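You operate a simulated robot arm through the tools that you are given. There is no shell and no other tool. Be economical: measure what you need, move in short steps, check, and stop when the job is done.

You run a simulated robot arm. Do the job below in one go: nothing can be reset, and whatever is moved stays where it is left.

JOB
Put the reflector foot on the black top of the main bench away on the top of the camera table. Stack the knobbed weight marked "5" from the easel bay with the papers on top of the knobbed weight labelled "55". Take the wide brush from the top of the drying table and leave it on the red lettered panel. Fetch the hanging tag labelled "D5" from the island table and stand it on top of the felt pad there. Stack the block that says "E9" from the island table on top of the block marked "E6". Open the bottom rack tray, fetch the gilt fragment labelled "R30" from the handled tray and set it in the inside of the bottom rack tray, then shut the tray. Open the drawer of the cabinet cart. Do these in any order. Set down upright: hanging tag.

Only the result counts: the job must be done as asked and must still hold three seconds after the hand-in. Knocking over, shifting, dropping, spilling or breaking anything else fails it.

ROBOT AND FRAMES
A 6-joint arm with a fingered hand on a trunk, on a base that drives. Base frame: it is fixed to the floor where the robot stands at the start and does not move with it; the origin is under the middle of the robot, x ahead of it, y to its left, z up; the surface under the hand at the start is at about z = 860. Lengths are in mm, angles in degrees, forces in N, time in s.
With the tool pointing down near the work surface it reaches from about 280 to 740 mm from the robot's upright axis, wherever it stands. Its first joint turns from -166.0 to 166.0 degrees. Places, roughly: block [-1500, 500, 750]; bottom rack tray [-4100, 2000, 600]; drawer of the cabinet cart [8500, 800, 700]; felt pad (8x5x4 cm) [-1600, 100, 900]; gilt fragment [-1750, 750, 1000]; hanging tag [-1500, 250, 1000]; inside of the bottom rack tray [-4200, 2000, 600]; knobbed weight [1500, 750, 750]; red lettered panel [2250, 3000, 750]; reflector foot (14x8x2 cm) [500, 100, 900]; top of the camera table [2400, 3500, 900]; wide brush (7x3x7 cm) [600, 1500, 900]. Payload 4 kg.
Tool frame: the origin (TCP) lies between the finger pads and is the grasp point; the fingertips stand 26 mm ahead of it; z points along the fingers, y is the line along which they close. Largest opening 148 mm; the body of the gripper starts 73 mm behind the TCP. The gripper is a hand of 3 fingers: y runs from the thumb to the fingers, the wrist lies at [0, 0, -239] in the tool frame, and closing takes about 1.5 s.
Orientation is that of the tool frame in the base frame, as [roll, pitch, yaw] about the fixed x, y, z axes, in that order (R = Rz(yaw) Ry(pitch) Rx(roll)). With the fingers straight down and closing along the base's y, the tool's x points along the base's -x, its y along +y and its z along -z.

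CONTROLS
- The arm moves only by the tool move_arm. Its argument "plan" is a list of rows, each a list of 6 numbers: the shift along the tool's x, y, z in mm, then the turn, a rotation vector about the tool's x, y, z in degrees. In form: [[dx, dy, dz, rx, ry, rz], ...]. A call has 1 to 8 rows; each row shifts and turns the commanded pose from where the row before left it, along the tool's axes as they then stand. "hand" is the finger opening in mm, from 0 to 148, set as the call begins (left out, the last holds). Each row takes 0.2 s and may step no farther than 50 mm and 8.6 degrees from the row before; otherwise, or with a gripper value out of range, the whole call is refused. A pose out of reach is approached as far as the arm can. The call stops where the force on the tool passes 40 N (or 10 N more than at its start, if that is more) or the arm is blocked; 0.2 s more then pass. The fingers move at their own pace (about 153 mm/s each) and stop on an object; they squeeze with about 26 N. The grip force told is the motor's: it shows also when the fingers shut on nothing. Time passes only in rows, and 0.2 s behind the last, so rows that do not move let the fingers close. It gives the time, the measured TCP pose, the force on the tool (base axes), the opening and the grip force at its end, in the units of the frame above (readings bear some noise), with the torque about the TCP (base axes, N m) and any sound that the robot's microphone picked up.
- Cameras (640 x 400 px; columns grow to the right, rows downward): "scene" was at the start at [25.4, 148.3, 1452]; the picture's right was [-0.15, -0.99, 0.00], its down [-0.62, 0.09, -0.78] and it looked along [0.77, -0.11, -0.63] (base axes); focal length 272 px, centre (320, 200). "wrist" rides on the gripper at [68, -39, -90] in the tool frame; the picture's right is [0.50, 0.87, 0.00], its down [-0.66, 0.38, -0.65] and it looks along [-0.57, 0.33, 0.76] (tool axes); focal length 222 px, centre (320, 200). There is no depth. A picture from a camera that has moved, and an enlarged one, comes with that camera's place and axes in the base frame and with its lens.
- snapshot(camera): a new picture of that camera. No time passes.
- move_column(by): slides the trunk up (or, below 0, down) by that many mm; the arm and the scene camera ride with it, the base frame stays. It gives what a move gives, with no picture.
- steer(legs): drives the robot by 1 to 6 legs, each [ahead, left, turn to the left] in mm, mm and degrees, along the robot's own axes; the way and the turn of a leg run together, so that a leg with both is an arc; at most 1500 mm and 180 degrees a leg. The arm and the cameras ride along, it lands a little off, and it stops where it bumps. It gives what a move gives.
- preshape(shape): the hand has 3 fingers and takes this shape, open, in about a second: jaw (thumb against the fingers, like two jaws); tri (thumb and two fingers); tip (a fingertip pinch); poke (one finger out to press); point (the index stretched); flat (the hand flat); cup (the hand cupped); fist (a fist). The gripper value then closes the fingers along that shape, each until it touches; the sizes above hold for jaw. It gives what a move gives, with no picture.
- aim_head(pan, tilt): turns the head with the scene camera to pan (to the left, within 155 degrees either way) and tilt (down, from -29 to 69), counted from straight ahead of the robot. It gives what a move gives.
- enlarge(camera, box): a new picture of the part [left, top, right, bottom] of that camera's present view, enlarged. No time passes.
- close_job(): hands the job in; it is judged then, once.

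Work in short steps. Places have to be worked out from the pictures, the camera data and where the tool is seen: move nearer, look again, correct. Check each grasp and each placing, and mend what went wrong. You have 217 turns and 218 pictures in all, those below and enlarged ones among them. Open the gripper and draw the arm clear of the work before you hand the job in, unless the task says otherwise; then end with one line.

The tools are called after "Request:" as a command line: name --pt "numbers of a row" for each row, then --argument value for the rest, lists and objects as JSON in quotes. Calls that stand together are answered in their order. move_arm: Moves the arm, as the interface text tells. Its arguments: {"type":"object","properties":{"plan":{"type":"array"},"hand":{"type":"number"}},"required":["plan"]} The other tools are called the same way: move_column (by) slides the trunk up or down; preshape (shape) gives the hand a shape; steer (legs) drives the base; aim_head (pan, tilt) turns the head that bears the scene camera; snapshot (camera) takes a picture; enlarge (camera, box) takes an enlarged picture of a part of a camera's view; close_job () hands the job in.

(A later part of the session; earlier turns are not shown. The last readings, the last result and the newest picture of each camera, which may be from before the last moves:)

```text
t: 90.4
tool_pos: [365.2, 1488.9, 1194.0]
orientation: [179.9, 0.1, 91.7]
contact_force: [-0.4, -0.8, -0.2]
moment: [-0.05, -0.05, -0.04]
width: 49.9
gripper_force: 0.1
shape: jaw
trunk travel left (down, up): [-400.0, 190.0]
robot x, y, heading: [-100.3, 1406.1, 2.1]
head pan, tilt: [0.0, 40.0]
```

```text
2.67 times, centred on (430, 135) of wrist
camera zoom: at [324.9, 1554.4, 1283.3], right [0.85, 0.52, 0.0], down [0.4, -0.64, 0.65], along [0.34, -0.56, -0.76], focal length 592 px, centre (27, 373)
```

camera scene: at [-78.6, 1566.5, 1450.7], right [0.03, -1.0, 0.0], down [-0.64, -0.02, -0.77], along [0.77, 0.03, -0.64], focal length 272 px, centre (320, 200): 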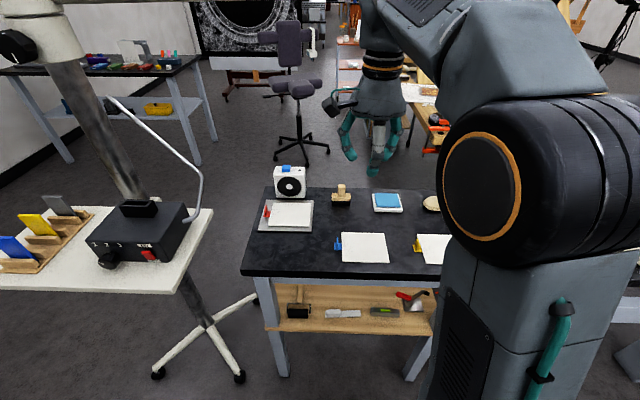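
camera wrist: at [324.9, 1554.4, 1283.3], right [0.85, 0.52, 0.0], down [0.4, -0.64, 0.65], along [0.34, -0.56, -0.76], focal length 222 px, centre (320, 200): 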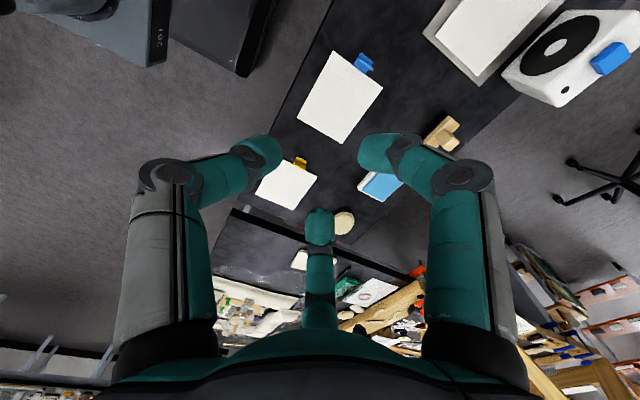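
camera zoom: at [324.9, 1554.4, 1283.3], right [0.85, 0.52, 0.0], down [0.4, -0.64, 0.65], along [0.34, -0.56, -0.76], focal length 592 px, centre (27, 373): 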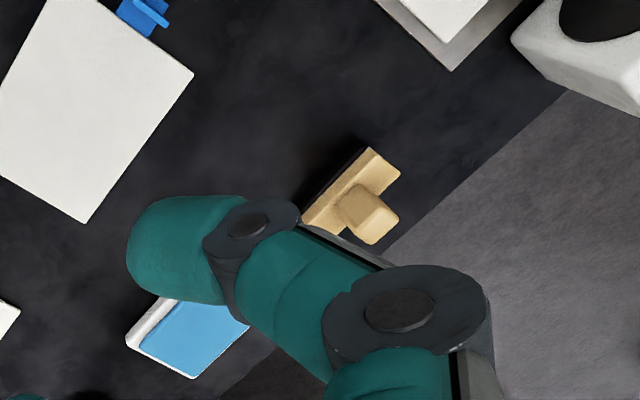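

The brush (black bristles, 70 mm wood block along y, knob on top) is centred about (632,1523), its block at z≈866–884. I drive ahead 100, open to 80, and bring the hand above it at z≈1000.

Request:
steer --legs '[[100, 0, 0]]'

Request:
move_arm --pt "0 0 0 0 0 0" --pt "6 40 40 0 0 0" --pt "6 40 40 0 0 0" --pt "6 44 40 0 0 0" --pt "6 42 40 0 0 0" --pt "0 0 30 0 0 0" --pt "0 0 0 0 0 0" --hand 90

Request:
snapshot --camera "wrist"

Request:
enlarge --camera "scene" --box '[240, 150, 450, 290]'

```text
t: 91.5
tool_pos: [467.3, 1491.9, 1194.5]
orientation: [179.9, -0.1, 91.5]
contact_force: [-0.3, 0.4, 0.0]
moment: [-0.02, 0.01, 0.03]
width: 50.2
gripper_force: 0.0
shape: jaw
trunk travel left (down, up): [-400.0, 190.0]
robot x, y, heading: [1.6, 1411.0, 2.0]
head pan, tilt: [0.0, 40.0]
```

```text
refused: row 2 steps farther than a row can; nothing moved
```

```text
181 pictures are left
camera wrist: at [426.5, 1557.6, 1283.2], right [0.85, 0.52, 0.0], down [0.4, -0.64, 0.65], along [0.34, -0.56, -0.76], focal length 222 px, centre (320, 200)
```

wrist: 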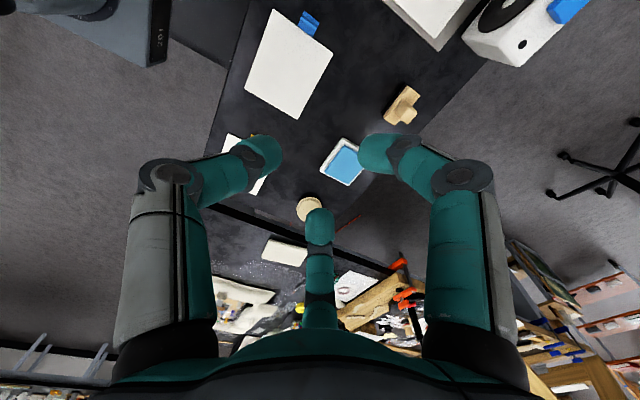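

```text
2.86 times, centred on (345, 220) of scene
camera zoom: at [23.1, 1570.0, 1450.7], right [0.03, -1.0, 0.0], down [-0.64, -0.02, -0.77], along [0.77, 0.03, -0.64], focal length 776 px, centre (249, 143)
```

zoom: 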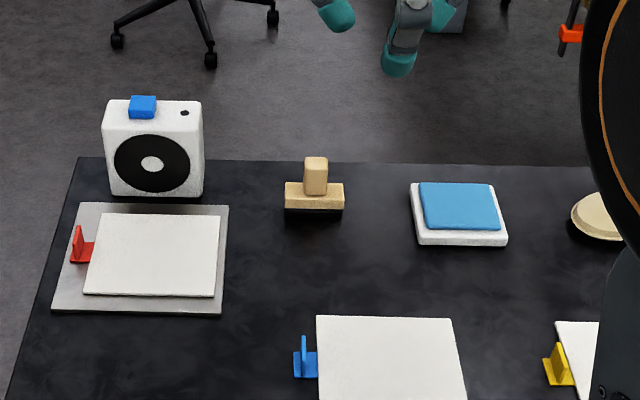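

Brush refined to (624,1525). Reissuing the approach with smaller steps.

Request:
move_arm --pt "6 32 34 0 0 0" --pt "6 32 34 0 0 0" --pt "6 32 34 0 0 0" --pt "6 32 34 0 0 0" --pt "5 31 34 0 0 0" --pt "0 0 24 0 0 0" --pt "0 0 0 0 0 0" --hand 90

Request:
snapshot --camera "wrist"

Request:
enlarge --camera "scene" --box '[240, 150, 450, 290]'

```text
t: 93.1
tool_pos: [625.1, 1525.5, 999.3]
orientation: [179.9, 0.0, 91.5]
contact_force: [0.5, 0.2, -0.2]
moment: [-0.04, 0.02, 0.03]
width: 89.3
gripper_force: 0.2
shape: jaw
trunk travel left (down, up): [-400.0, 190.0]
robot x, y, heading: [4.6, 1412.0, 1.9]
head pan, tilt: [0.0, 40.0]
```

```text
179 pictures are left
camera wrist: at [585.4, 1592.2, 1089.1], right [0.85, 0.52, 0.0], down [0.4, -0.65, 0.65], along [0.34, -0.56, -0.76], focal length 222 px, centre (320, 200)
```

wrist: 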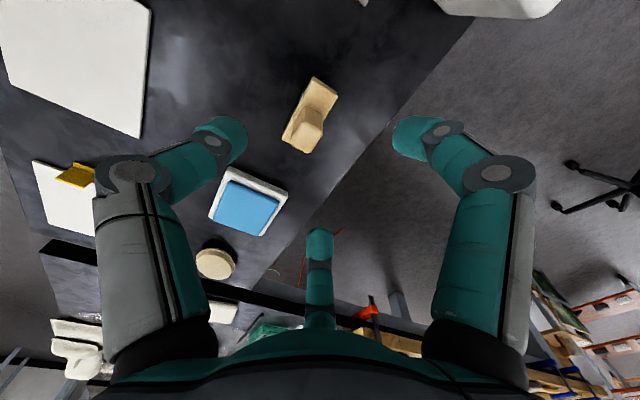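

```text
2.86 times, centred on (345, 220) of scene
camera zoom: at [22.9, 1570.0, 1450.7], right [0.03, -1.0, 0.0], down [-0.64, -0.02, -0.77], along [0.77, 0.03, -0.64], focal length 776 px, centre (249, 143)
```

zoom: 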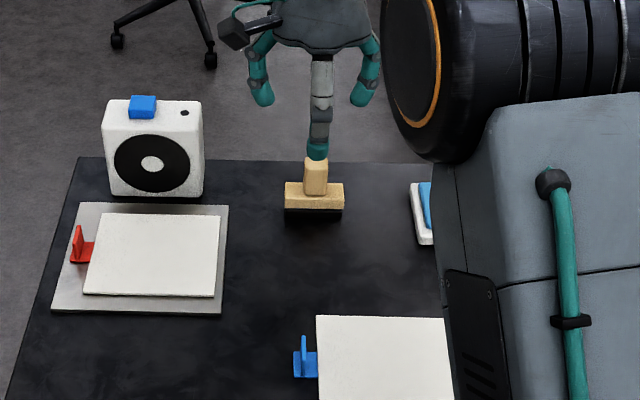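

Wrist view puts the brush about 7 mm nearer (x≈618). I correct and descend to z≈890, then close.

Request:
move_arm --pt "0 -7 30 0 0 0" --pt "0 0 40 0 0 0" --pt "0 0 25 0 0 0" --pt "0 0 14 0 0 0"

Request:
enlarge --camera "scene" --box '[240, 150, 450, 290]'

Request:
snapshot --camera "wrist"

```text
t: 94.1
tool_pos: [618.5, 1527.2, 889.0]
orientation: [180.0, 0.0, 91.6]
contact_force: [0.0, 0.0, -0.6]
moment: [0.01, -0.02, 0.03]
width: 89.4
gripper_force: 0.1
shape: jaw
trunk travel left (down, up): [-400.0, 190.0]
robot x, y, heading: [1.2, 1407.7, 2.2]
head pan, tilt: [0.0, 40.0]
```

```text
2.86 times, centred on (345, 220) of scene
camera zoom: at [23.1, 1570.0, 1450.7], right [0.03, -1.0, 0.0], down [-0.64, -0.02, -0.77], along [0.77, 0.03, -0.64], focal length 776 px, centre (249, 143)
```

zoom: 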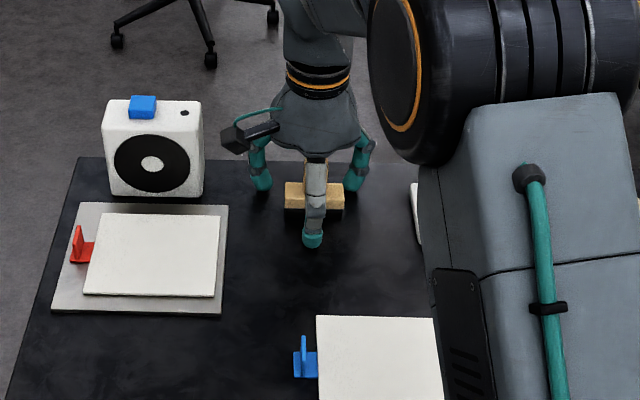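

```text
176 pictures are left
camera wrist: at [577.7, 1591.8, 979.1], right [0.85, 0.52, 0.0], down [0.4, -0.64, 0.65], along [0.34, -0.56, -0.76], focal length 222 px, centre (320, 200)
```

wrist: 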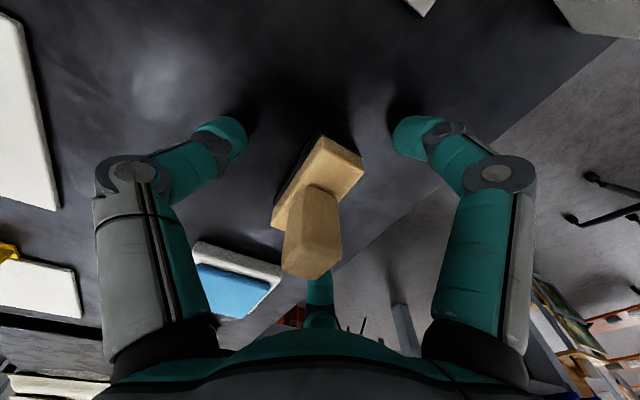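

The far fingers look spread wider than the block; I close part way to 46 to see where they come.

Request:
move_arm --pt "0 0 0 0 0 0" --pt "0 0 0 0 0 0" --pt "0 0 0 0 0 0" --hand 46

Request:
enlarge --camera "scene" --box '[280, 170, 400, 260]'

Request:
snapshot --camera "wrist"

```text
t: 94.9
tool_pos: [617.9, 1527.1, 890.2]
orientation: [179.9, 0.0, 91.6]
contact_force: [-0.8, -1.1, 0.5]
moment: [-0.01, 0.01, -0.03]
width: 46.3
gripper_force: 0.0
shape: jaw
trunk travel left (down, up): [-400.0, 190.0]
robot x, y, heading: [-0.2, 1409.5, 2.1]
head pan, tilt: [0.0, 40.0]
```

```text
4.44 times, centred on (340, 215) of scene
camera zoom: at [23.0, 1570.0, 1450.7], right [0.03, -1.0, 0.0], down [-0.64, -0.02, -0.77], along [0.77, 0.03, -0.64], focal length 1208 px, centre (231, 133)
```

zoom: 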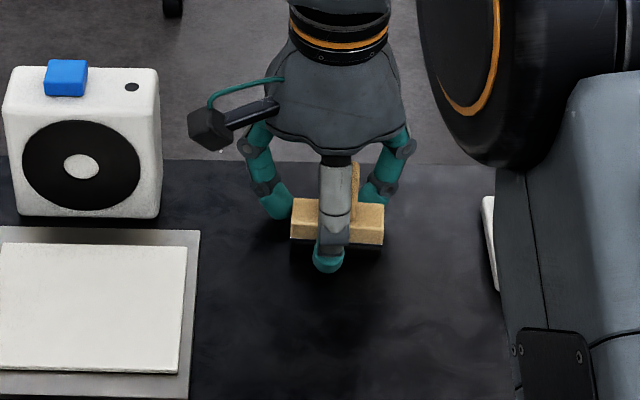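

```text
174 pictures are left
camera wrist: at [577.8, 1591.9, 979.6], right [0.85, 0.52, 0.0], down [0.4, -0.64, 0.65], along [0.34, -0.56, -0.76], focal length 222 px, centre (320, 200)
```

wrist: 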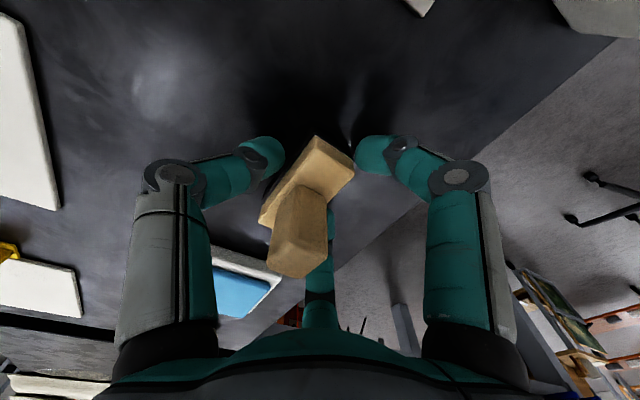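

The hand sits ~6 mm too far left of the block's centre. I reopen, shift 6 mm right, and close on it.

Request:
move_arm --pt "0 0 0 0 0 0" --pt "0 0 0 0 0 0" --pt "-7 0 0 0 0 0" --pt "0 0 0 0 0 0" --hand 90

Request:
enlarge --camera "scene" --box '[280, 170, 400, 260]'

Request:
move_arm --pt "0 0 0 0 0 0" --pt "0 0 0 0 0 0" --pt "0 0 0 0 0 0" --pt "0 0 0 0 0 0" --pt "0 0 0 0 0 0" --hand 0

Request:
enlarge --camera "scene" --box '[280, 170, 400, 260]'

Request:
snapshot --camera "wrist"

```text
t: 95.9
tool_pos: [619.4, 1518.9, 889.7]
orientation: [179.9, 0.0, 91.5]
contact_force: [0.5, -0.1, -0.7]
moment: [0.0, 0.01, -0.01]
width: 89.4
gripper_force: 0.1
shape: jaw
trunk travel left (down, up): [-400.0, 190.0]
robot x, y, heading: [1.2, 1409.5, 1.7]
head pan, tilt: [0.0, 40.0]
```

```text
4.44 times, centred on (340, 215) of scene
camera zoom: at [23.0, 1569.9, 1450.7], right [0.03, -1.0, 0.0], down [-0.64, -0.02, -0.77], along [0.77, 0.03, -0.64], focal length 1208 px, centre (231, 133)
```

zoom: 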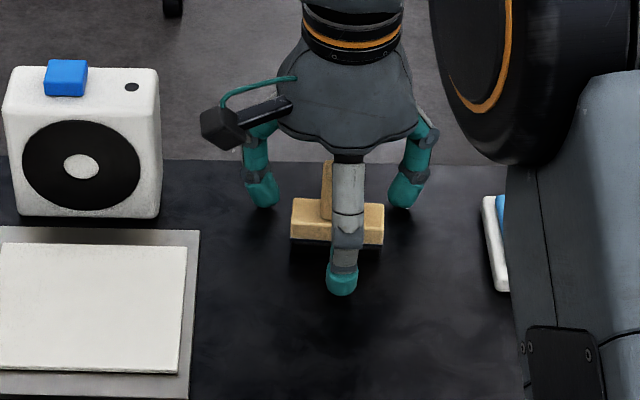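

```text
t: 97.1
tool_pos: [619.1, 1518.1, 891.8]
orientation: [179.9, -0.1, 91.5]
contact_force: [1.0, -0.8, 7.5]
moment: [-0.03, -0.1, -0.05]
width: 30.6
gripper_force: 26.3
shape: jaw
trunk travel left (down, up): [-400.0, 190.0]
robot x, y, heading: [2.0, 1407.5, 1.9]
head pan, tilt: [0.0, 40.0]
```

```text
4.44 times, centred on (340, 215) of scene
camera zoom: at [22.6, 1569.9, 1450.8], right [0.03, -1.0, 0.0], down [-0.64, -0.02, -0.77], along [0.77, 0.03, -0.64], focal length 1208 px, centre (231, 133)
```

zoom: 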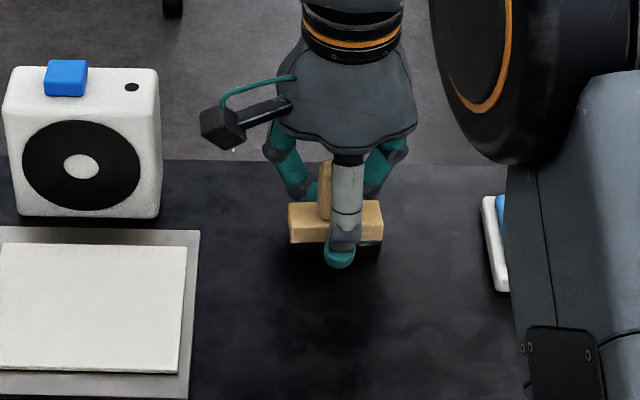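

```text
171 pictures are left
camera wrist: at [578.3, 1584.3, 980.3], right [0.85, 0.52, 0.0], down [0.39, -0.65, 0.65], along [0.34, -0.56, -0.76], focal length 222 px, centre (320, 200)
```

wrist: 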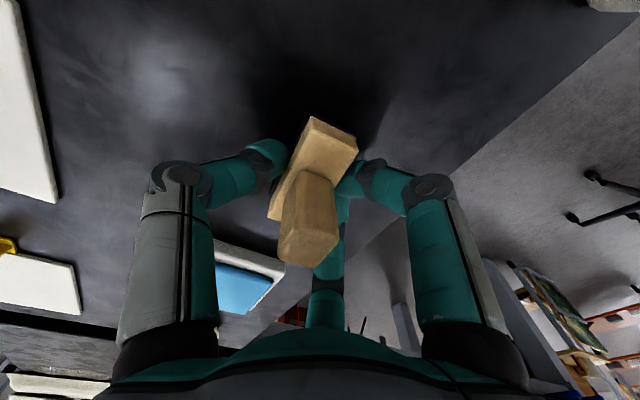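

Gripped at 30.6 mm. I lift and check.

Request:
move_arm --pt "0 0 -20 0 0 0" --pt "0 0 -30 0 0 0" --pt "0 -15 -40 0 0 0" --pt "0 -20 -40 0 0 0" --pt "0 -25 -40 0 0 0" --pt "0 -30 -35 0 0 0" --pt "0 -40 0 0 0 0" --pt "0 0 0 0 0 0"

Request:
snapshot --camera "scene"

Request:
snapshot --camera "wrist"

```text
t: 98.9
tool_pos: [486.7, 1514.9, 1094.7]
orientation: [179.9, 0.0, 91.6]
contact_force: [-0.6, -0.4, -0.3]
moment: [-0.01, -0.01, 0.01]
width: 29.7
gripper_force: 25.8
shape: jaw
trunk travel left (down, up): [-400.0, 190.0]
robot x, y, heading: [2.6, 1405.7, 2.0]
head pan, tilt: [0.0, 40.0]
```

```text
170 pictures are left
camera scene: at [22.6, 1569.9, 1450.7], right [0.03, -1.0, 0.0], down [-0.64, -0.02, -0.77], along [0.77, 0.03, -0.64], focal length 272 px, centre (320, 200)
```

scene: 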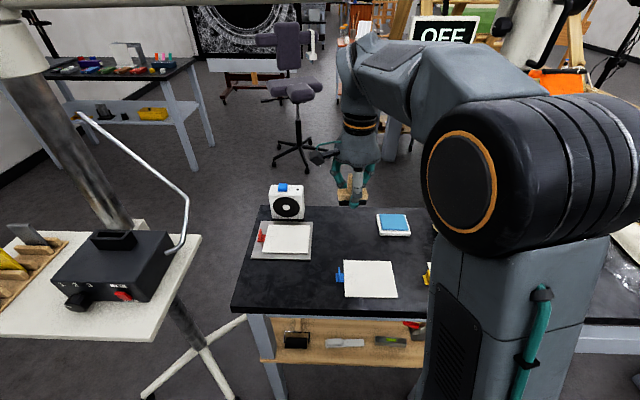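

```text
169 pictures are left
camera wrist: at [445.8, 1580.6, 1184.7], right [0.85, 0.52, 0.0], down [0.4, -0.65, 0.65], along [0.34, -0.56, -0.76], focal length 222 px, centre (320, 200)
```

wrist: 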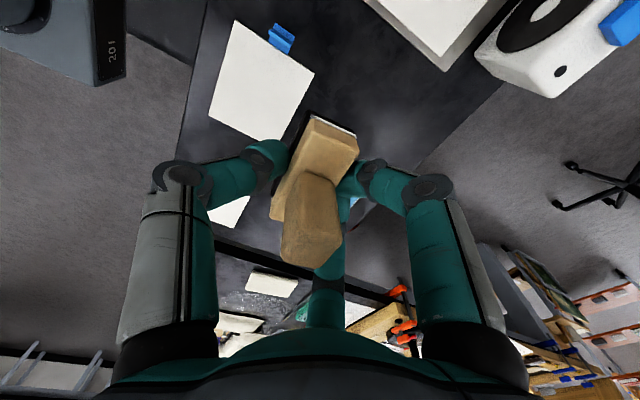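

Brush is held. I drive back to the camera table by the same route.

Request:
steer --legs '[[-420, 0, -2], [0, 850, 0], [0, 860, 0], [1500, 0, 0], [350, 0, 0]]'

Request:
aim_head --pan -10 --tilt 38

Request:
snapshot --camera "scene"

```text
t: 118.7
tool_pos: [1925.1, 3186.8, 1094.1]
orientation: [179.9, 0.0, 88.8]
contact_force: [0.8, 1.0, -0.5]
moment: [0.0, -0.05, -0.02]
width: 29.7
gripper_force: 26.0
shape: jaw
trunk travel left (down, up): [-400.0, 190.0]
robot x, y, heading: [1439.2, 3103.7, -0.8]
head pan, tilt: [0.0, 40.0]
```

```text
t: 119.4
tool_pos: [1925.7, 3187.8, 1094.0]
orientation: [179.9, 0.0, 88.9]
contact_force: [-0.1, 0.0, -0.7]
moment: [-0.01, 0.0, 0.01]
width: 30.1
gripper_force: 26.0
shape: jaw
trunk travel left (down, up): [-400.0, 190.0]
robot x, y, heading: [1441.7, 3103.9, -0.7]
head pan, tilt: [-10.0, 38.0]
```

```text
168 pictures are left
camera scene: at [1465.1, 3248.7, 1453.7], right [-0.19, -0.98, 0.0], down [-0.6, 0.11, -0.79], along [0.77, -0.15, -0.62], focal length 272 px, centre (320, 200)
```

scene: 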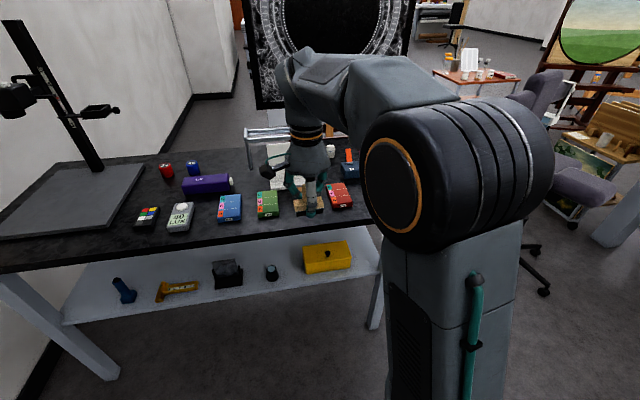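

I move up to the table and then turn the hand by 88° so the brush lies along the panel's length.

Request:
steer --legs '[[0, -100, 0.7], [280, 0, 0]]'

Request:
move_arm --pt "0 0 0 0 0 -8.5" --pt "0 0 0 0 0 -8.5" --pt "0 0 0 0 0 -8.5" --pt "0 0 0 0 0 -8.5" --pt "0 0 0 0 0 -8.5" --pt "0 0 0 0 0 -8.5" --pt "0 0 0 0 0 -8.5" --pt "0 0 0 0 0 -8.5"

Request:
move_arm --pt "0 0 0 0 0 -8.5" --pt "0 0 0 0 0 -8.5" --pt "0 0 0 0 0 -5"

Request:
aim_head --pan -5 --tilt 45

Request:
snapshot --camera "scene"

Request:
snapshot --camera "wrist"

```text
t: 122.1
tool_pos: [2203.3, 3093.4, 1095.2]
orientation: [-180.0, 0.0, 89.6]
contact_force: [-0.1, 0.4, -0.4]
moment: [-0.02, 0.0, 0.0]
width: 29.9
gripper_force: 26.0
shape: jaw
trunk travel left (down, up): [-400.0, 190.0]
robot x, y, heading: [1719.3, 3002.9, 0.1]
head pan, tilt: [-10.0, 38.0]
```

```text
t: 123.9
tool_pos: [2204.5, 3094.7, 1095.5]
orientation: [-180.0, 0.0, 157.6]
contact_force: [0.5, -0.7, -0.7]
moment: [0.03, 0.01, 0.0]
width: 30.1
gripper_force: 25.7
shape: jaw
trunk travel left (down, up): [-400.0, 190.0]
robot x, y, heading: [1712.0, 3001.3, -0.0]
head pan, tilt: [-10.0, 38.0]
```

```text
t: 124.7
tool_pos: [2204.2, 3094.1, 1094.6]
orientation: [180.0, -0.1, 179.7]
contact_force: [0.5, 0.3, -0.1]
moment: [0.01, 0.0, -0.01]
width: 29.8
gripper_force: 25.8
shape: jaw
trunk travel left (down, up): [-400.0, 190.0]
robot x, y, heading: [1714.5, 3002.2, -0.0]
head pan, tilt: [-10.0, 38.0]
```

```text
t: 125.4
tool_pos: [2203.3, 3094.3, 1095.6]
orientation: [-179.9, 0.1, 179.5]
contact_force: [-0.4, 0.4, -2.0]
moment: [0.0, -0.05, 0.01]
width: 29.8
gripper_force: 26.1
shape: jaw
trunk travel left (down, up): [-400.0, 190.0]
robot x, y, heading: [1715.8, 3005.7, -0.2]
head pan, tilt: [-5.0, 45.0]
```

```text
167 pictures are left
camera scene: at [1737.4, 3158.1, 1443.5], right [-0.09, -1.0, 0.0], down [-0.7, 0.06, -0.71], along [0.7, -0.06, -0.71], focal length 272 px, centre (320, 200)
```

scene: 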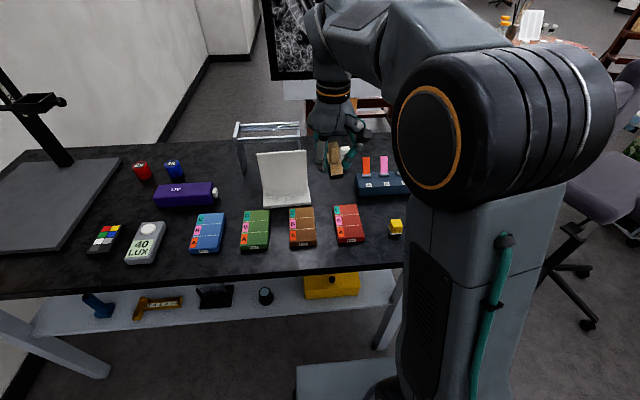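

```text
166 pictures are left
camera wrist: at [2136.0, 3054.7, 1184.4], right [-0.49, 0.87, 0.0], down [0.66, 0.37, 0.65], along [0.57, 0.32, -0.76], focal length 222 px, centre (320, 200)
```

wrist: 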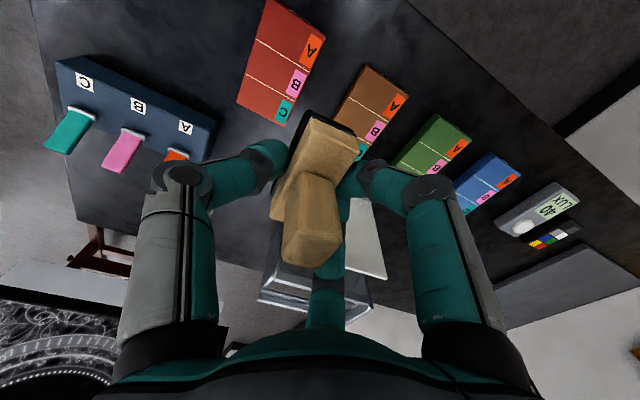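

The red panel spans x 2154–2264, y 3005–3074 at z≈885. I move over its centre (2209,3040) and descend to just above.

Request:
move_arm --pt "-3 -27 0 0 0 0" --pt "-2 -27 0 0 0 0" --pt "0 0 45 0 0 0" --pt "0 0 45 0 0 0" --pt "0 0 45 0 0 0" --pt "0 0 25 0 0 0" --pt "0 0 0 0 0 0"

Request:
enlarge --camera "scene" --box '[260, 150, 420, 260]'

Request:
snapshot --camera "wrist"

```text
t: 127.0
tool_pos: [2206.4, 3039.0, 934.7]
orientation: [-180.0, 0.0, 179.7]
contact_force: [0.2, -0.2, -0.6]
moment: [-0.01, 0.02, 0.01]
width: 29.9
gripper_force: 26.1
shape: jaw
trunk travel left (down, up): [-400.0, 190.0]
robot x, y, heading: [1716.9, 3002.8, -0.1]
head pan, tilt: [-5.0, 45.0]
```

```text
3.64 times, centred on (340, 205) of scene
camera zoom: at [1737.5, 3158.1, 1443.5], right [-0.09, -1.0, 0.0], down [-0.7, 0.06, -0.71], along [0.7, -0.06, -0.71], focal length 988 px, centre (247, 182)
```

zoom: 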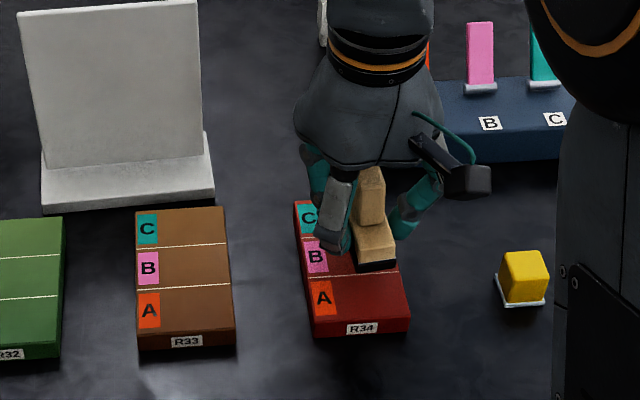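

```text
164 pictures are left
camera wrist: at [2138.4, 2999.9, 1024.4], right [-0.49, 0.87, 0.0], down [0.66, 0.37, 0.65], along [0.57, 0.32, -0.76], focal length 222 px, centre (320, 200)
```

wrist: 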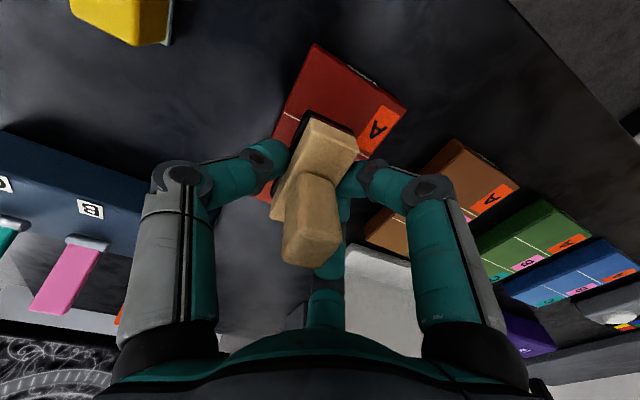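

The brush is over the panel's middle. I lower gently to contact.

Request:
move_arm --pt "0 0 4 0 0 0" --pt "0 0 3 0 0 0" --pt "0 0 3 0 0 0" --pt "0 0 3 0 0 0" --pt "0 0 3 0 0 0" --pt "0 0 2 0 0 0"

Request:
enlarge --camera "scene" --box '[260, 150, 420, 260]'

```text
t: 128.4
tool_pos: [2208.0, 3041.2, 917.5]
orientation: [180.0, 0.1, 179.6]
contact_force: [0.5, 0.6, -0.3]
moment: [-0.01, -0.02, -0.01]
width: 29.5
gripper_force: 26.4
shape: jaw
trunk travel left (down, up): [-400.0, 190.0]
robot x, y, heading: [1713.5, 3001.9, -0.1]
head pan, tilt: [-5.0, 45.0]
```

```text
3.64 times, centred on (340, 205) of scene
camera zoom: at [1737.4, 3158.1, 1443.5], right [-0.09, -1.0, 0.0], down [-0.7, 0.06, -0.71], along [0.7, -0.06, -0.71], focal length 988 px, centre (247, 182)
```

zoom: 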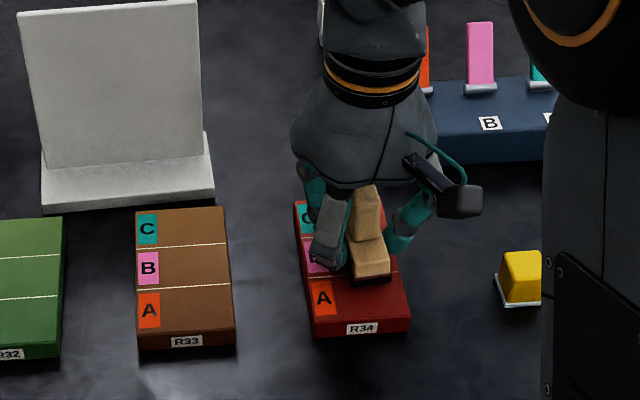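

Request:
move_arm --pt "0 0 2 0 0 0" --pt "0 0 2 0 0 0" --pt "0 0 2 0 0 0" --pt "0 0 2 0 0 0" --pt "0 0 2 0 0 0"

Request:
enlarge --camera "scene" --box '[260, 150, 420, 260]'

```text
t: 129.6
tool_pos: [2208.4, 3039.4, 910.1]
orientation: [180.0, 0.3, 179.6]
contact_force: [2.4, -0.3, 28.9]
moment: [0.14, -0.06, -0.04]
width: 30.7
gripper_force: 25.8
shape: jaw
trunk travel left (down, up): [-400.0, 190.0]
robot x, y, heading: [1712.8, 3002.8, -0.1]
head pan, tilt: [-5.0, 45.0]
```

```text
3.64 times, centred on (340, 205) of scene
camera zoom: at [1735.7, 3158.0, 1443.9], right [-0.09, -1.0, 0.0], down [-0.7, 0.06, -0.71], along [0.71, -0.06, -0.71], focal length 988 px, centre (247, 182)
```

zoom: 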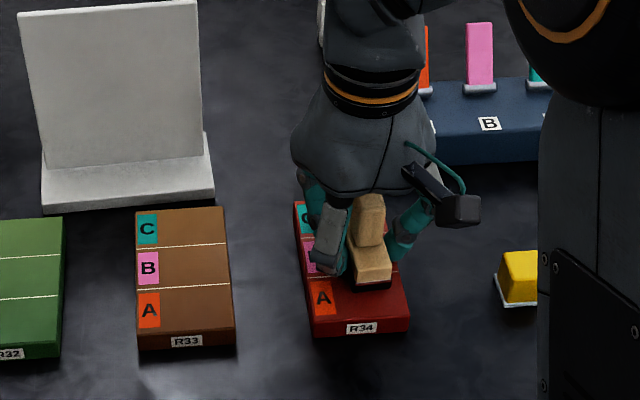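

Contact felt (29 N). I ease up 1 mm, open, and lift away.

Request:
move_arm --pt "0 0 -2 0 0 0" --pt "0 0 0 0 0 0" --pt "0 0 0 0 0 0" --hand 60

Request:
move_arm --pt "0 0 -30 0 0 0" --pt "0 0 -45 0 0 0" --pt "0 0 -45 0 0 0" --pt "0 0 -45 0 0 0" --pt "30 0 -30 0 0 0" --pt "45 0 0 0 0 0" --pt "45 0 0 0 0 0"

Request:
snapshot --camera "scene"

```text
t: 130.4
tool_pos: [2208.6, 3040.5, 908.1]
orientation: [180.0, 0.0, 179.6]
contact_force: [-0.2, -0.6, -0.1]
moment: [0.01, 0.01, 0.01]
width: 59.4
gripper_force: 0.0
shape: jaw
trunk travel left (down, up): [-400.0, 190.0]
robot x, y, heading: [1717.1, 3003.1, -0.1]
head pan, tilt: [-5.0, 45.0]
```

```text
t: 132.0
tool_pos: [2088.3, 3040.2, 1104.8]
orientation: [179.9, 0.0, 179.5]
contact_force: [0.5, 0.5, -0.3]
moment: [-0.02, 0.02, 0.01]
width: 59.6
gripper_force: 0.0
shape: jaw
trunk travel left (down, up): [-400.0, 190.0]
robot x, y, heading: [1712.8, 3002.1, -0.2]
head pan, tilt: [-5.0, 45.0]
```

```text
161 pictures are left
camera scene: at [1737.3, 3158.1, 1443.4], right [-0.09, -1.0, 0.0], down [-0.7, 0.06, -0.71], along [0.7, -0.06, -0.71], focal length 272 px, centre (320, 200)
```

scene: 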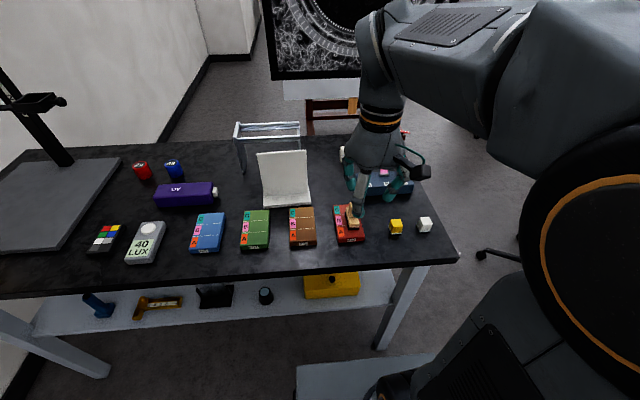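

Brush is on the red panel. Next the weights on the main bench's easel bay: I look toward the bench and toward the far cart from here.

Request:
aim_head --pan -90 --tilt 20

Request:
snapshot --camera "scene"

Request:
aim_head --pan -40 --tilt 10

Request:
snapshot --camera "scene"

Request:
aim_head --pan -135 --tilt 20

Request:
snapshot --camera "scene"

```text
t: 133.6
tool_pos: [2088.8, 3041.1, 1104.6]
orientation: [180.0, 0.0, 179.6]
contact_force: [-0.2, -0.5, -0.3]
moment: [0.01, -0.01, -0.01]
width: 59.8
gripper_force: 0.0
shape: jaw
trunk travel left (down, up): [-400.0, 190.0]
robot x, y, heading: [1714.6, 3002.2, -0.2]
head pan, tilt: [-90.0, 20.0]
```

```text
160 pictures are left
camera scene: at [1656.3, 3072.1, 1482.1], right [-1.0, 0.0, 0.0], down [0.0, 0.34, -0.94], along [0.0, -0.94, -0.34], focal length 272 px, centre (320, 200)
```

scene: 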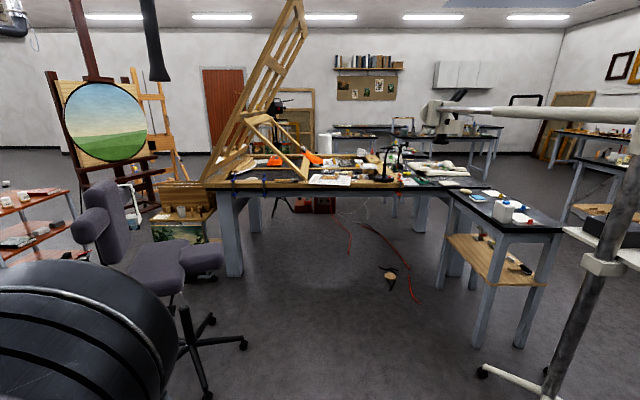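

```text
t: 134.7
tool_pos: [2088.8, 3040.5, 1104.8]
orientation: [-180.0, 0.0, 179.6]
contact_force: [0.1, -1.2, -0.7]
moment: [0.0, -0.02, -0.01]
width: 59.6
gripper_force: 0.0
shape: jaw
trunk travel left (down, up): [-400.0, 190.0]
robot x, y, heading: [1717.4, 3003.5, -0.0]
head pan, tilt: [-40.0, 10.0]
```

```text
159 pictures are left
camera scene: at [1727.4, 3105.4, 1498.4], right [-0.64, -0.77, 0.0], down [-0.13, 0.11, -0.98], along [0.75, -0.63, -0.17], focal length 272 px, centre (320, 200)
```

scene: 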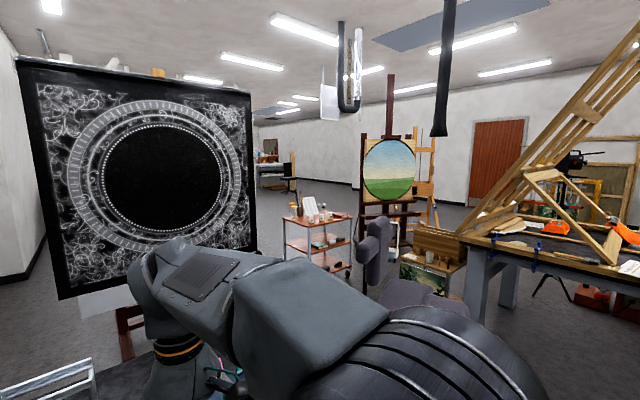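

```text
t: 136.4
tool_pos: [2089.6, 3040.6, 1104.3]
orientation: [-180.0, 0.0, 179.6]
contact_force: [0.8, -0.1, -0.5]
moment: [0.0, 0.01, -0.04]
width: 59.8
gripper_force: 0.0
shape: jaw
trunk travel left (down, up): [-400.0, 190.0]
robot x, y, heading: [1715.0, 3006.5, 0.0]
head pan, tilt: [-135.0, 20.0]
```

```text
158 pictures are left
camera scene: at [1590.4, 3099.4, 1482.1], right [-0.71, 0.71, 0.0], down [0.24, 0.24, -0.94], along [-0.66, -0.66, -0.34], focal length 272 px, centre (320, 200)
```

scene: 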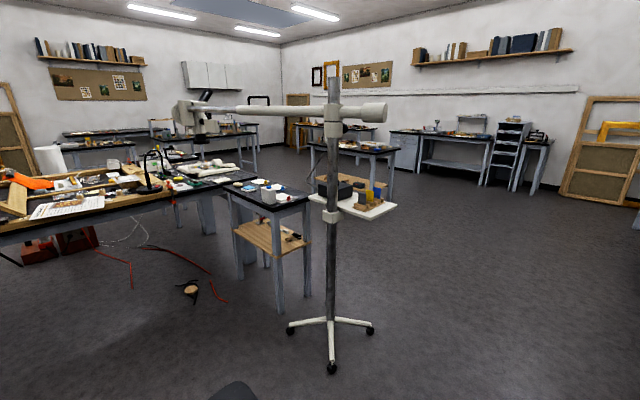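

The bench runs x≈320–2550 with its +y edge near y≈980; a chair stands at x≥2130 and cables on the floor near x≤1020. I go to about (1560,1650) facing the bench.

Request:
steer --legs '[[-150, 0, 0], [0, -700, 0], [0, 0, -90], [650, 0, 0]]'

Request:
aim_head --pan 0 --tilt 28

Request:
snapshot --camera "scene"

Request:
aim_head --pan 30 --tilt 28

Request:
snapshot --camera "scene"

```text
t: 148.3
tool_pos: [1617.5, 1289.1, 1103.8]
orientation: [-180.0, 0.0, 90.4]
contact_force: [-0.1, -0.1, -0.6]
moment: [-0.03, -0.01, -0.03]
width: 59.6
gripper_force: 0.2
shape: jaw
trunk travel left (down, up): [-400.0, 190.0]
robot x, y, heading: [1575.5, 1663.9, -89.4]
head pan, tilt: [-135.0, 20.0]
```

```text
t: 150.4
tool_pos: [1618.6, 1288.9, 1105.4]
orientation: [-179.9, 0.0, 90.4]
contact_force: [0.2, 0.1, 0.8]
moment: [-0.01, 0.02, -0.02]
width: 59.7
gripper_force: 0.1
shape: jaw
trunk travel left (down, up): [-400.0, 190.0]
robot x, y, heading: [1580.4, 1666.9, -89.2]
head pan, tilt: [0.0, 28.0]
```

```text
157 pictures are left
camera scene: at [1739.3, 1632.6, 1469.2], right [-1.0, -0.01, 0.0], down [-0.01, 0.47, -0.88], along [0.01, -0.88, -0.47], focal length 272 px, centre (320, 200)
```

scene: 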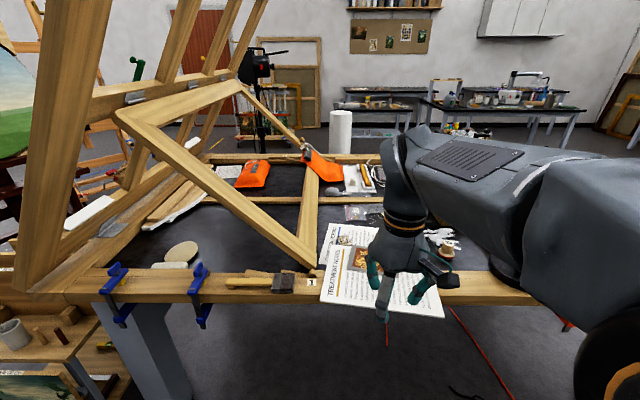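

```text
t: 151.4
tool_pos: [1616.9, 1289.2, 1104.0]
orientation: [-180.0, 0.0, 90.2]
contact_force: [-0.5, 0.2, 0.3]
moment: [-0.03, 0.0, -0.03]
width: 59.8
gripper_force: 0.1
shape: jaw
trunk travel left (down, up): [-400.0, 190.0]
robot x, y, heading: [1579.8, 1664.8, -89.3]
head pan, tilt: [30.0, 28.0]
```

```text
156 pictures are left
camera scene: at [1784.7, 1645.4, 1469.2], right [-0.86, -0.51, 0.0], down [-0.24, 0.4, -0.88], along [0.45, -0.76, -0.47], focal length 272 px, centre (320, 200)
```

scene: 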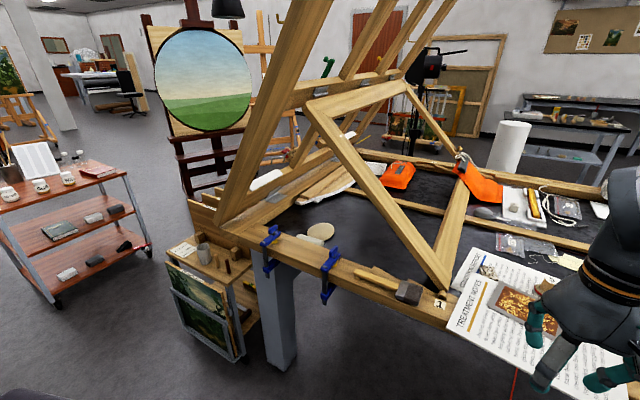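

The papers bay lies to the right behind my hand. I look with the wrist camera and pan right.

Request:
snapshot --camera "wrist"

Request:
move_arm --pt "40 0 -20 0 0 0" --pt "20 40 0 0 0 0" --pt "0 45 0 0 0 0" --pt "0 45 0 0 0 0" --pt "0 45 0 0 0 0" --pt "0 45 0 0 0 0"

Request:
aim_head --pan 0 --tilt 30

Request:
snapshot --camera "scene"

Request:
aim_head --pan -35 --tilt 30

Request:
snapshot --camera "scene"

```text
155 pictures are left
camera wrist: at [1579.0, 1355.5, 1194.2], right [0.86, 0.5, 0.0], down [0.38, -0.65, 0.65], along [0.33, -0.57, -0.76], focal length 222 px, centre (320, 200)
```

wrist: 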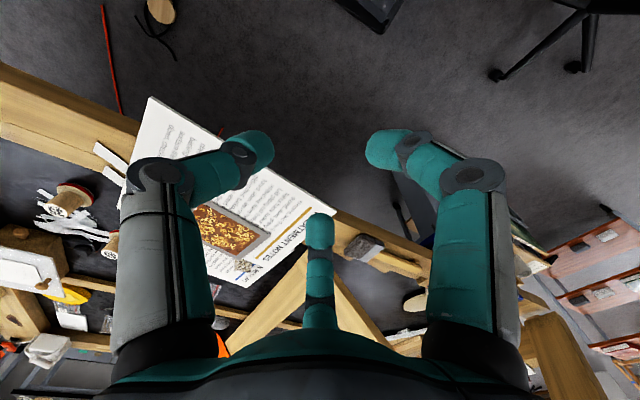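

```text
t: 152.8
tool_pos: [1839.6, 1353.8, 1123.5]
orientation: [179.9, 0.1, 90.2]
contact_force: [-0.4, -0.4, -0.3]
moment: [-0.01, -0.02, -0.03]
width: 60.1
gripper_force: 0.0
shape: jaw
trunk travel left (down, up): [-400.0, 190.0]
robot x, y, heading: [1579.9, 1665.8, -89.3]
head pan, tilt: [30.0, 28.0]
```

```text
t: 153.8
tool_pos: [1836.5, 1352.9, 1122.7]
orientation: [-180.0, 0.1, 90.4]
contact_force: [0.1, 1.2, -0.8]
moment: [0.02, 0.01, 0.03]
width: 59.5
gripper_force: 0.0
shape: jaw
trunk travel left (down, up): [-400.0, 190.0]
robot x, y, heading: [1577.0, 1660.2, -89.4]
head pan, tilt: [0.0, 30.0]
```

```text
154 pictures are left
camera scene: at [1739.4, 1633.4, 1466.1], right [-1.0, -0.01, 0.0], down [-0.01, 0.5, -0.87], along [0.01, -0.87, -0.5], focal length 272 px, centre (320, 200)
```

scene: 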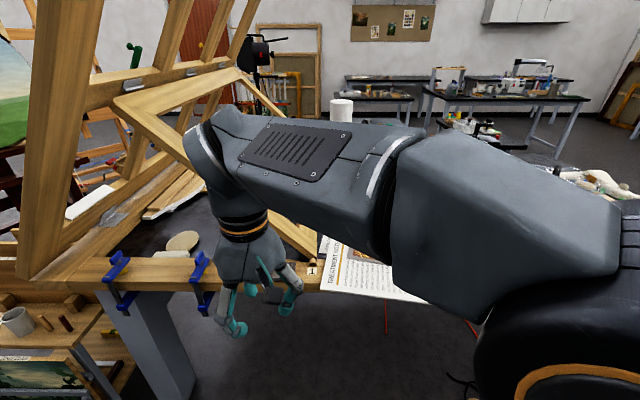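

```text
t: 154.8
tool_pos: [1836.4, 1352.7, 1122.5]
orientation: [-179.9, 0.0, 90.3]
contact_force: [-0.6, 0.2, 0.4]
moment: [-0.01, -0.01, 0.01]
width: 59.9
gripper_force: 0.1
shape: jaw
trunk travel left (down, up): [-400.0, 190.0]
robot x, y, heading: [1579.5, 1661.8, -89.3]
head pan, tilt: [-35.0, 30.0]
```

```text
153 pictures are left
camera scene: at [1687.3, 1649.1, 1466.1], right [-0.83, 0.56, 0.0], down [0.28, 0.41, -0.87], along [-0.49, -0.72, -0.5], focal length 272 px, centre (320, 200)
```

scene: 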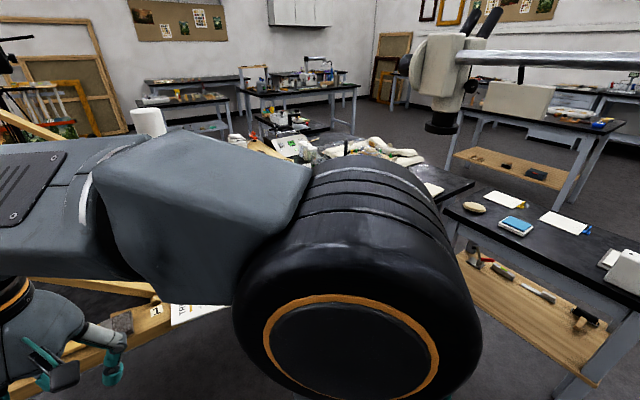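

The head sits on the robot's left, so I swing the arm to the right instead and move 190 mm ahead for a clear view.

Request:
move_arm --pt "0 -45 0 0 0 0" --pt "0 -45 0 0 0 0" --pt "0 -45 0 0 0 0" --pt "0 -45 0 0 0 0" --pt "0 -45 0 0 0 0" --pt "0 -45 0 0 0 0" --pt "0 -45 0 0 0 0" --pt "0 -45 0 0 0 0"

Request:
move_arm --pt "0 -45 0 0 0 0" --pt "0 -45 0 0 0 0" --pt "0 -45 0 0 0 0" --pt "0 -45 0 0 0 0"

Request:
steer --legs '[[170, 0, -0.7]]'

Request:
aim_head --pan -25 --tilt 38

Request:
snapshot --camera "scene"

Request:
snapshot --camera "wrist"

```text
t: 156.6
tool_pos: [1478.2, 1349.1, 1125.0]
orientation: [-180.0, 0.2, 90.5]
contact_force: [-0.1, 0.3, 0.0]
moment: [-0.02, 0.0, 0.02]
width: 60.0
gripper_force: 0.0
shape: jaw
trunk travel left (down, up): [-400.0, 190.0]
robot x, y, heading: [1579.4, 1661.6, -89.2]
head pan, tilt: [-35.0, 30.0]
```

```text
t: 157.6
tool_pos: [1296.3, 1348.7, 1122.7]
orientation: [-179.9, 0.1, 90.3]
contact_force: [1.1, 0.9, 0.0]
moment: [0.04, 0.0, 0.02]
width: 59.5
gripper_force: 0.1
shape: jaw
trunk travel left (down, up): [-400.0, 190.0]
robot x, y, heading: [1572.2, 1662.1, -89.3]
head pan, tilt: [-35.0, 30.0]
```

```text
t: 159.0
tool_pos: [1295.0, 1182.3, 1123.1]
orientation: [-180.0, -0.1, 89.7]
contact_force: [-0.3, 0.0, 0.9]
moment: [0.01, -0.04, -0.02]
width: 59.6
gripper_force: 0.0
shape: jaw
trunk travel left (down, up): [-400.0, 190.0]
robot x, y, heading: [1578.5, 1493.6, -90.1]
head pan, tilt: [-35.0, 30.0]
```

```text
t: 159.7
tool_pos: [1294.6, 1181.7, 1122.7]
orientation: [-179.9, 0.1, 89.7]
contact_force: [0.1, 0.0, -0.4]
moment: [0.0, 0.01, -0.02]
width: 59.6
gripper_force: 0.0
shape: jaw
trunk travel left (down, up): [-400.0, 190.0]
robot x, y, heading: [1576.3, 1490.6, -89.7]
head pan, tilt: [-25.0, 38.0]
```

```text
152 pictures are left
camera scene: at [1703.7, 1474.0, 1453.8], right [-0.91, 0.42, 0.0], down [0.26, 0.56, -0.79], along [-0.33, -0.71, -0.62], focal length 272 px, centre (320, 200)
```

scene: 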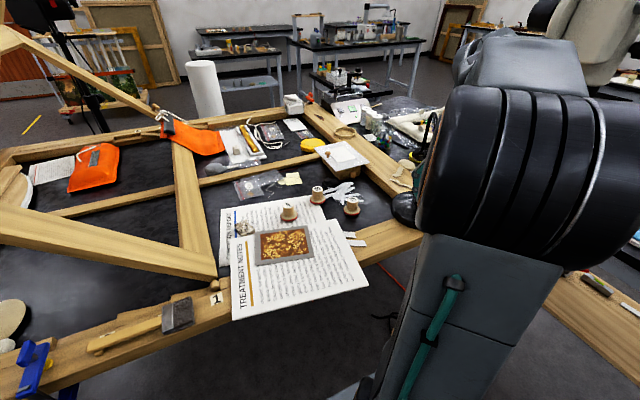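

```text
151 pictures are left
camera wrist: at [1256.9, 1249.3, 1212.4], right [0.87, 0.5, 0.0], down [0.38, -0.66, 0.65], along [0.32, -0.57, -0.76], focal length 222 px, centre (320, 200)
```

wrist: 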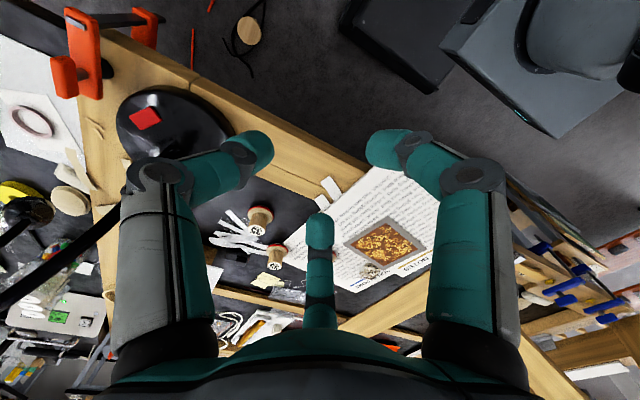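

Three knobbed weights are visible; I zoom for labels.

Request:
enlarge --camera "scene" --box '[260, 165, 400, 265]'

Request:
enlarge --camera "wrist" --box '[200, 180, 320, 300]'

```text
4.00 times, centred on (330, 215) of scene
camera zoom: at [1703.7, 1474.0, 1453.8], right [-0.91, 0.42, 0.0], down [0.26, 0.56, -0.79], along [-0.33, -0.71, -0.62], focal length 1087 px, centre (280, 140)
```

zoom: 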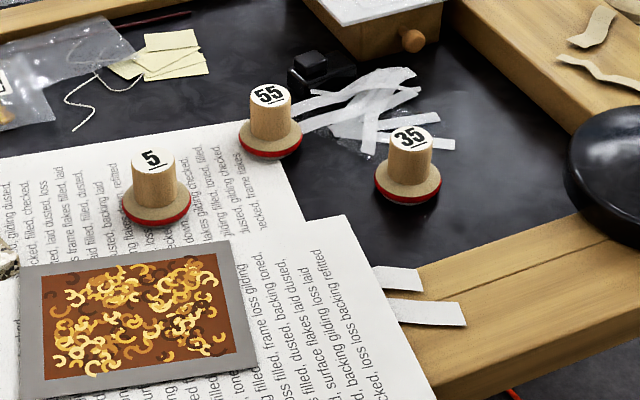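

```text
3.33 times, centred on (260, 240) of wrist
camera zoom: at [1256.9, 1249.3, 1212.4], right [0.87, 0.5, 0.0], down [0.38, -0.66, 0.65], along [0.32, -0.57, -0.76], focal length 740 px, centre (520, 67)
```

zoom: 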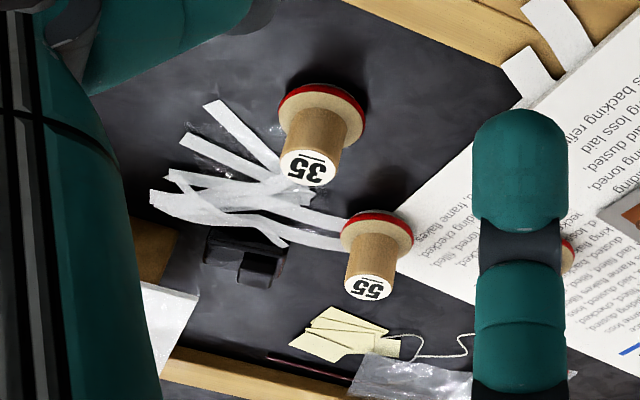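

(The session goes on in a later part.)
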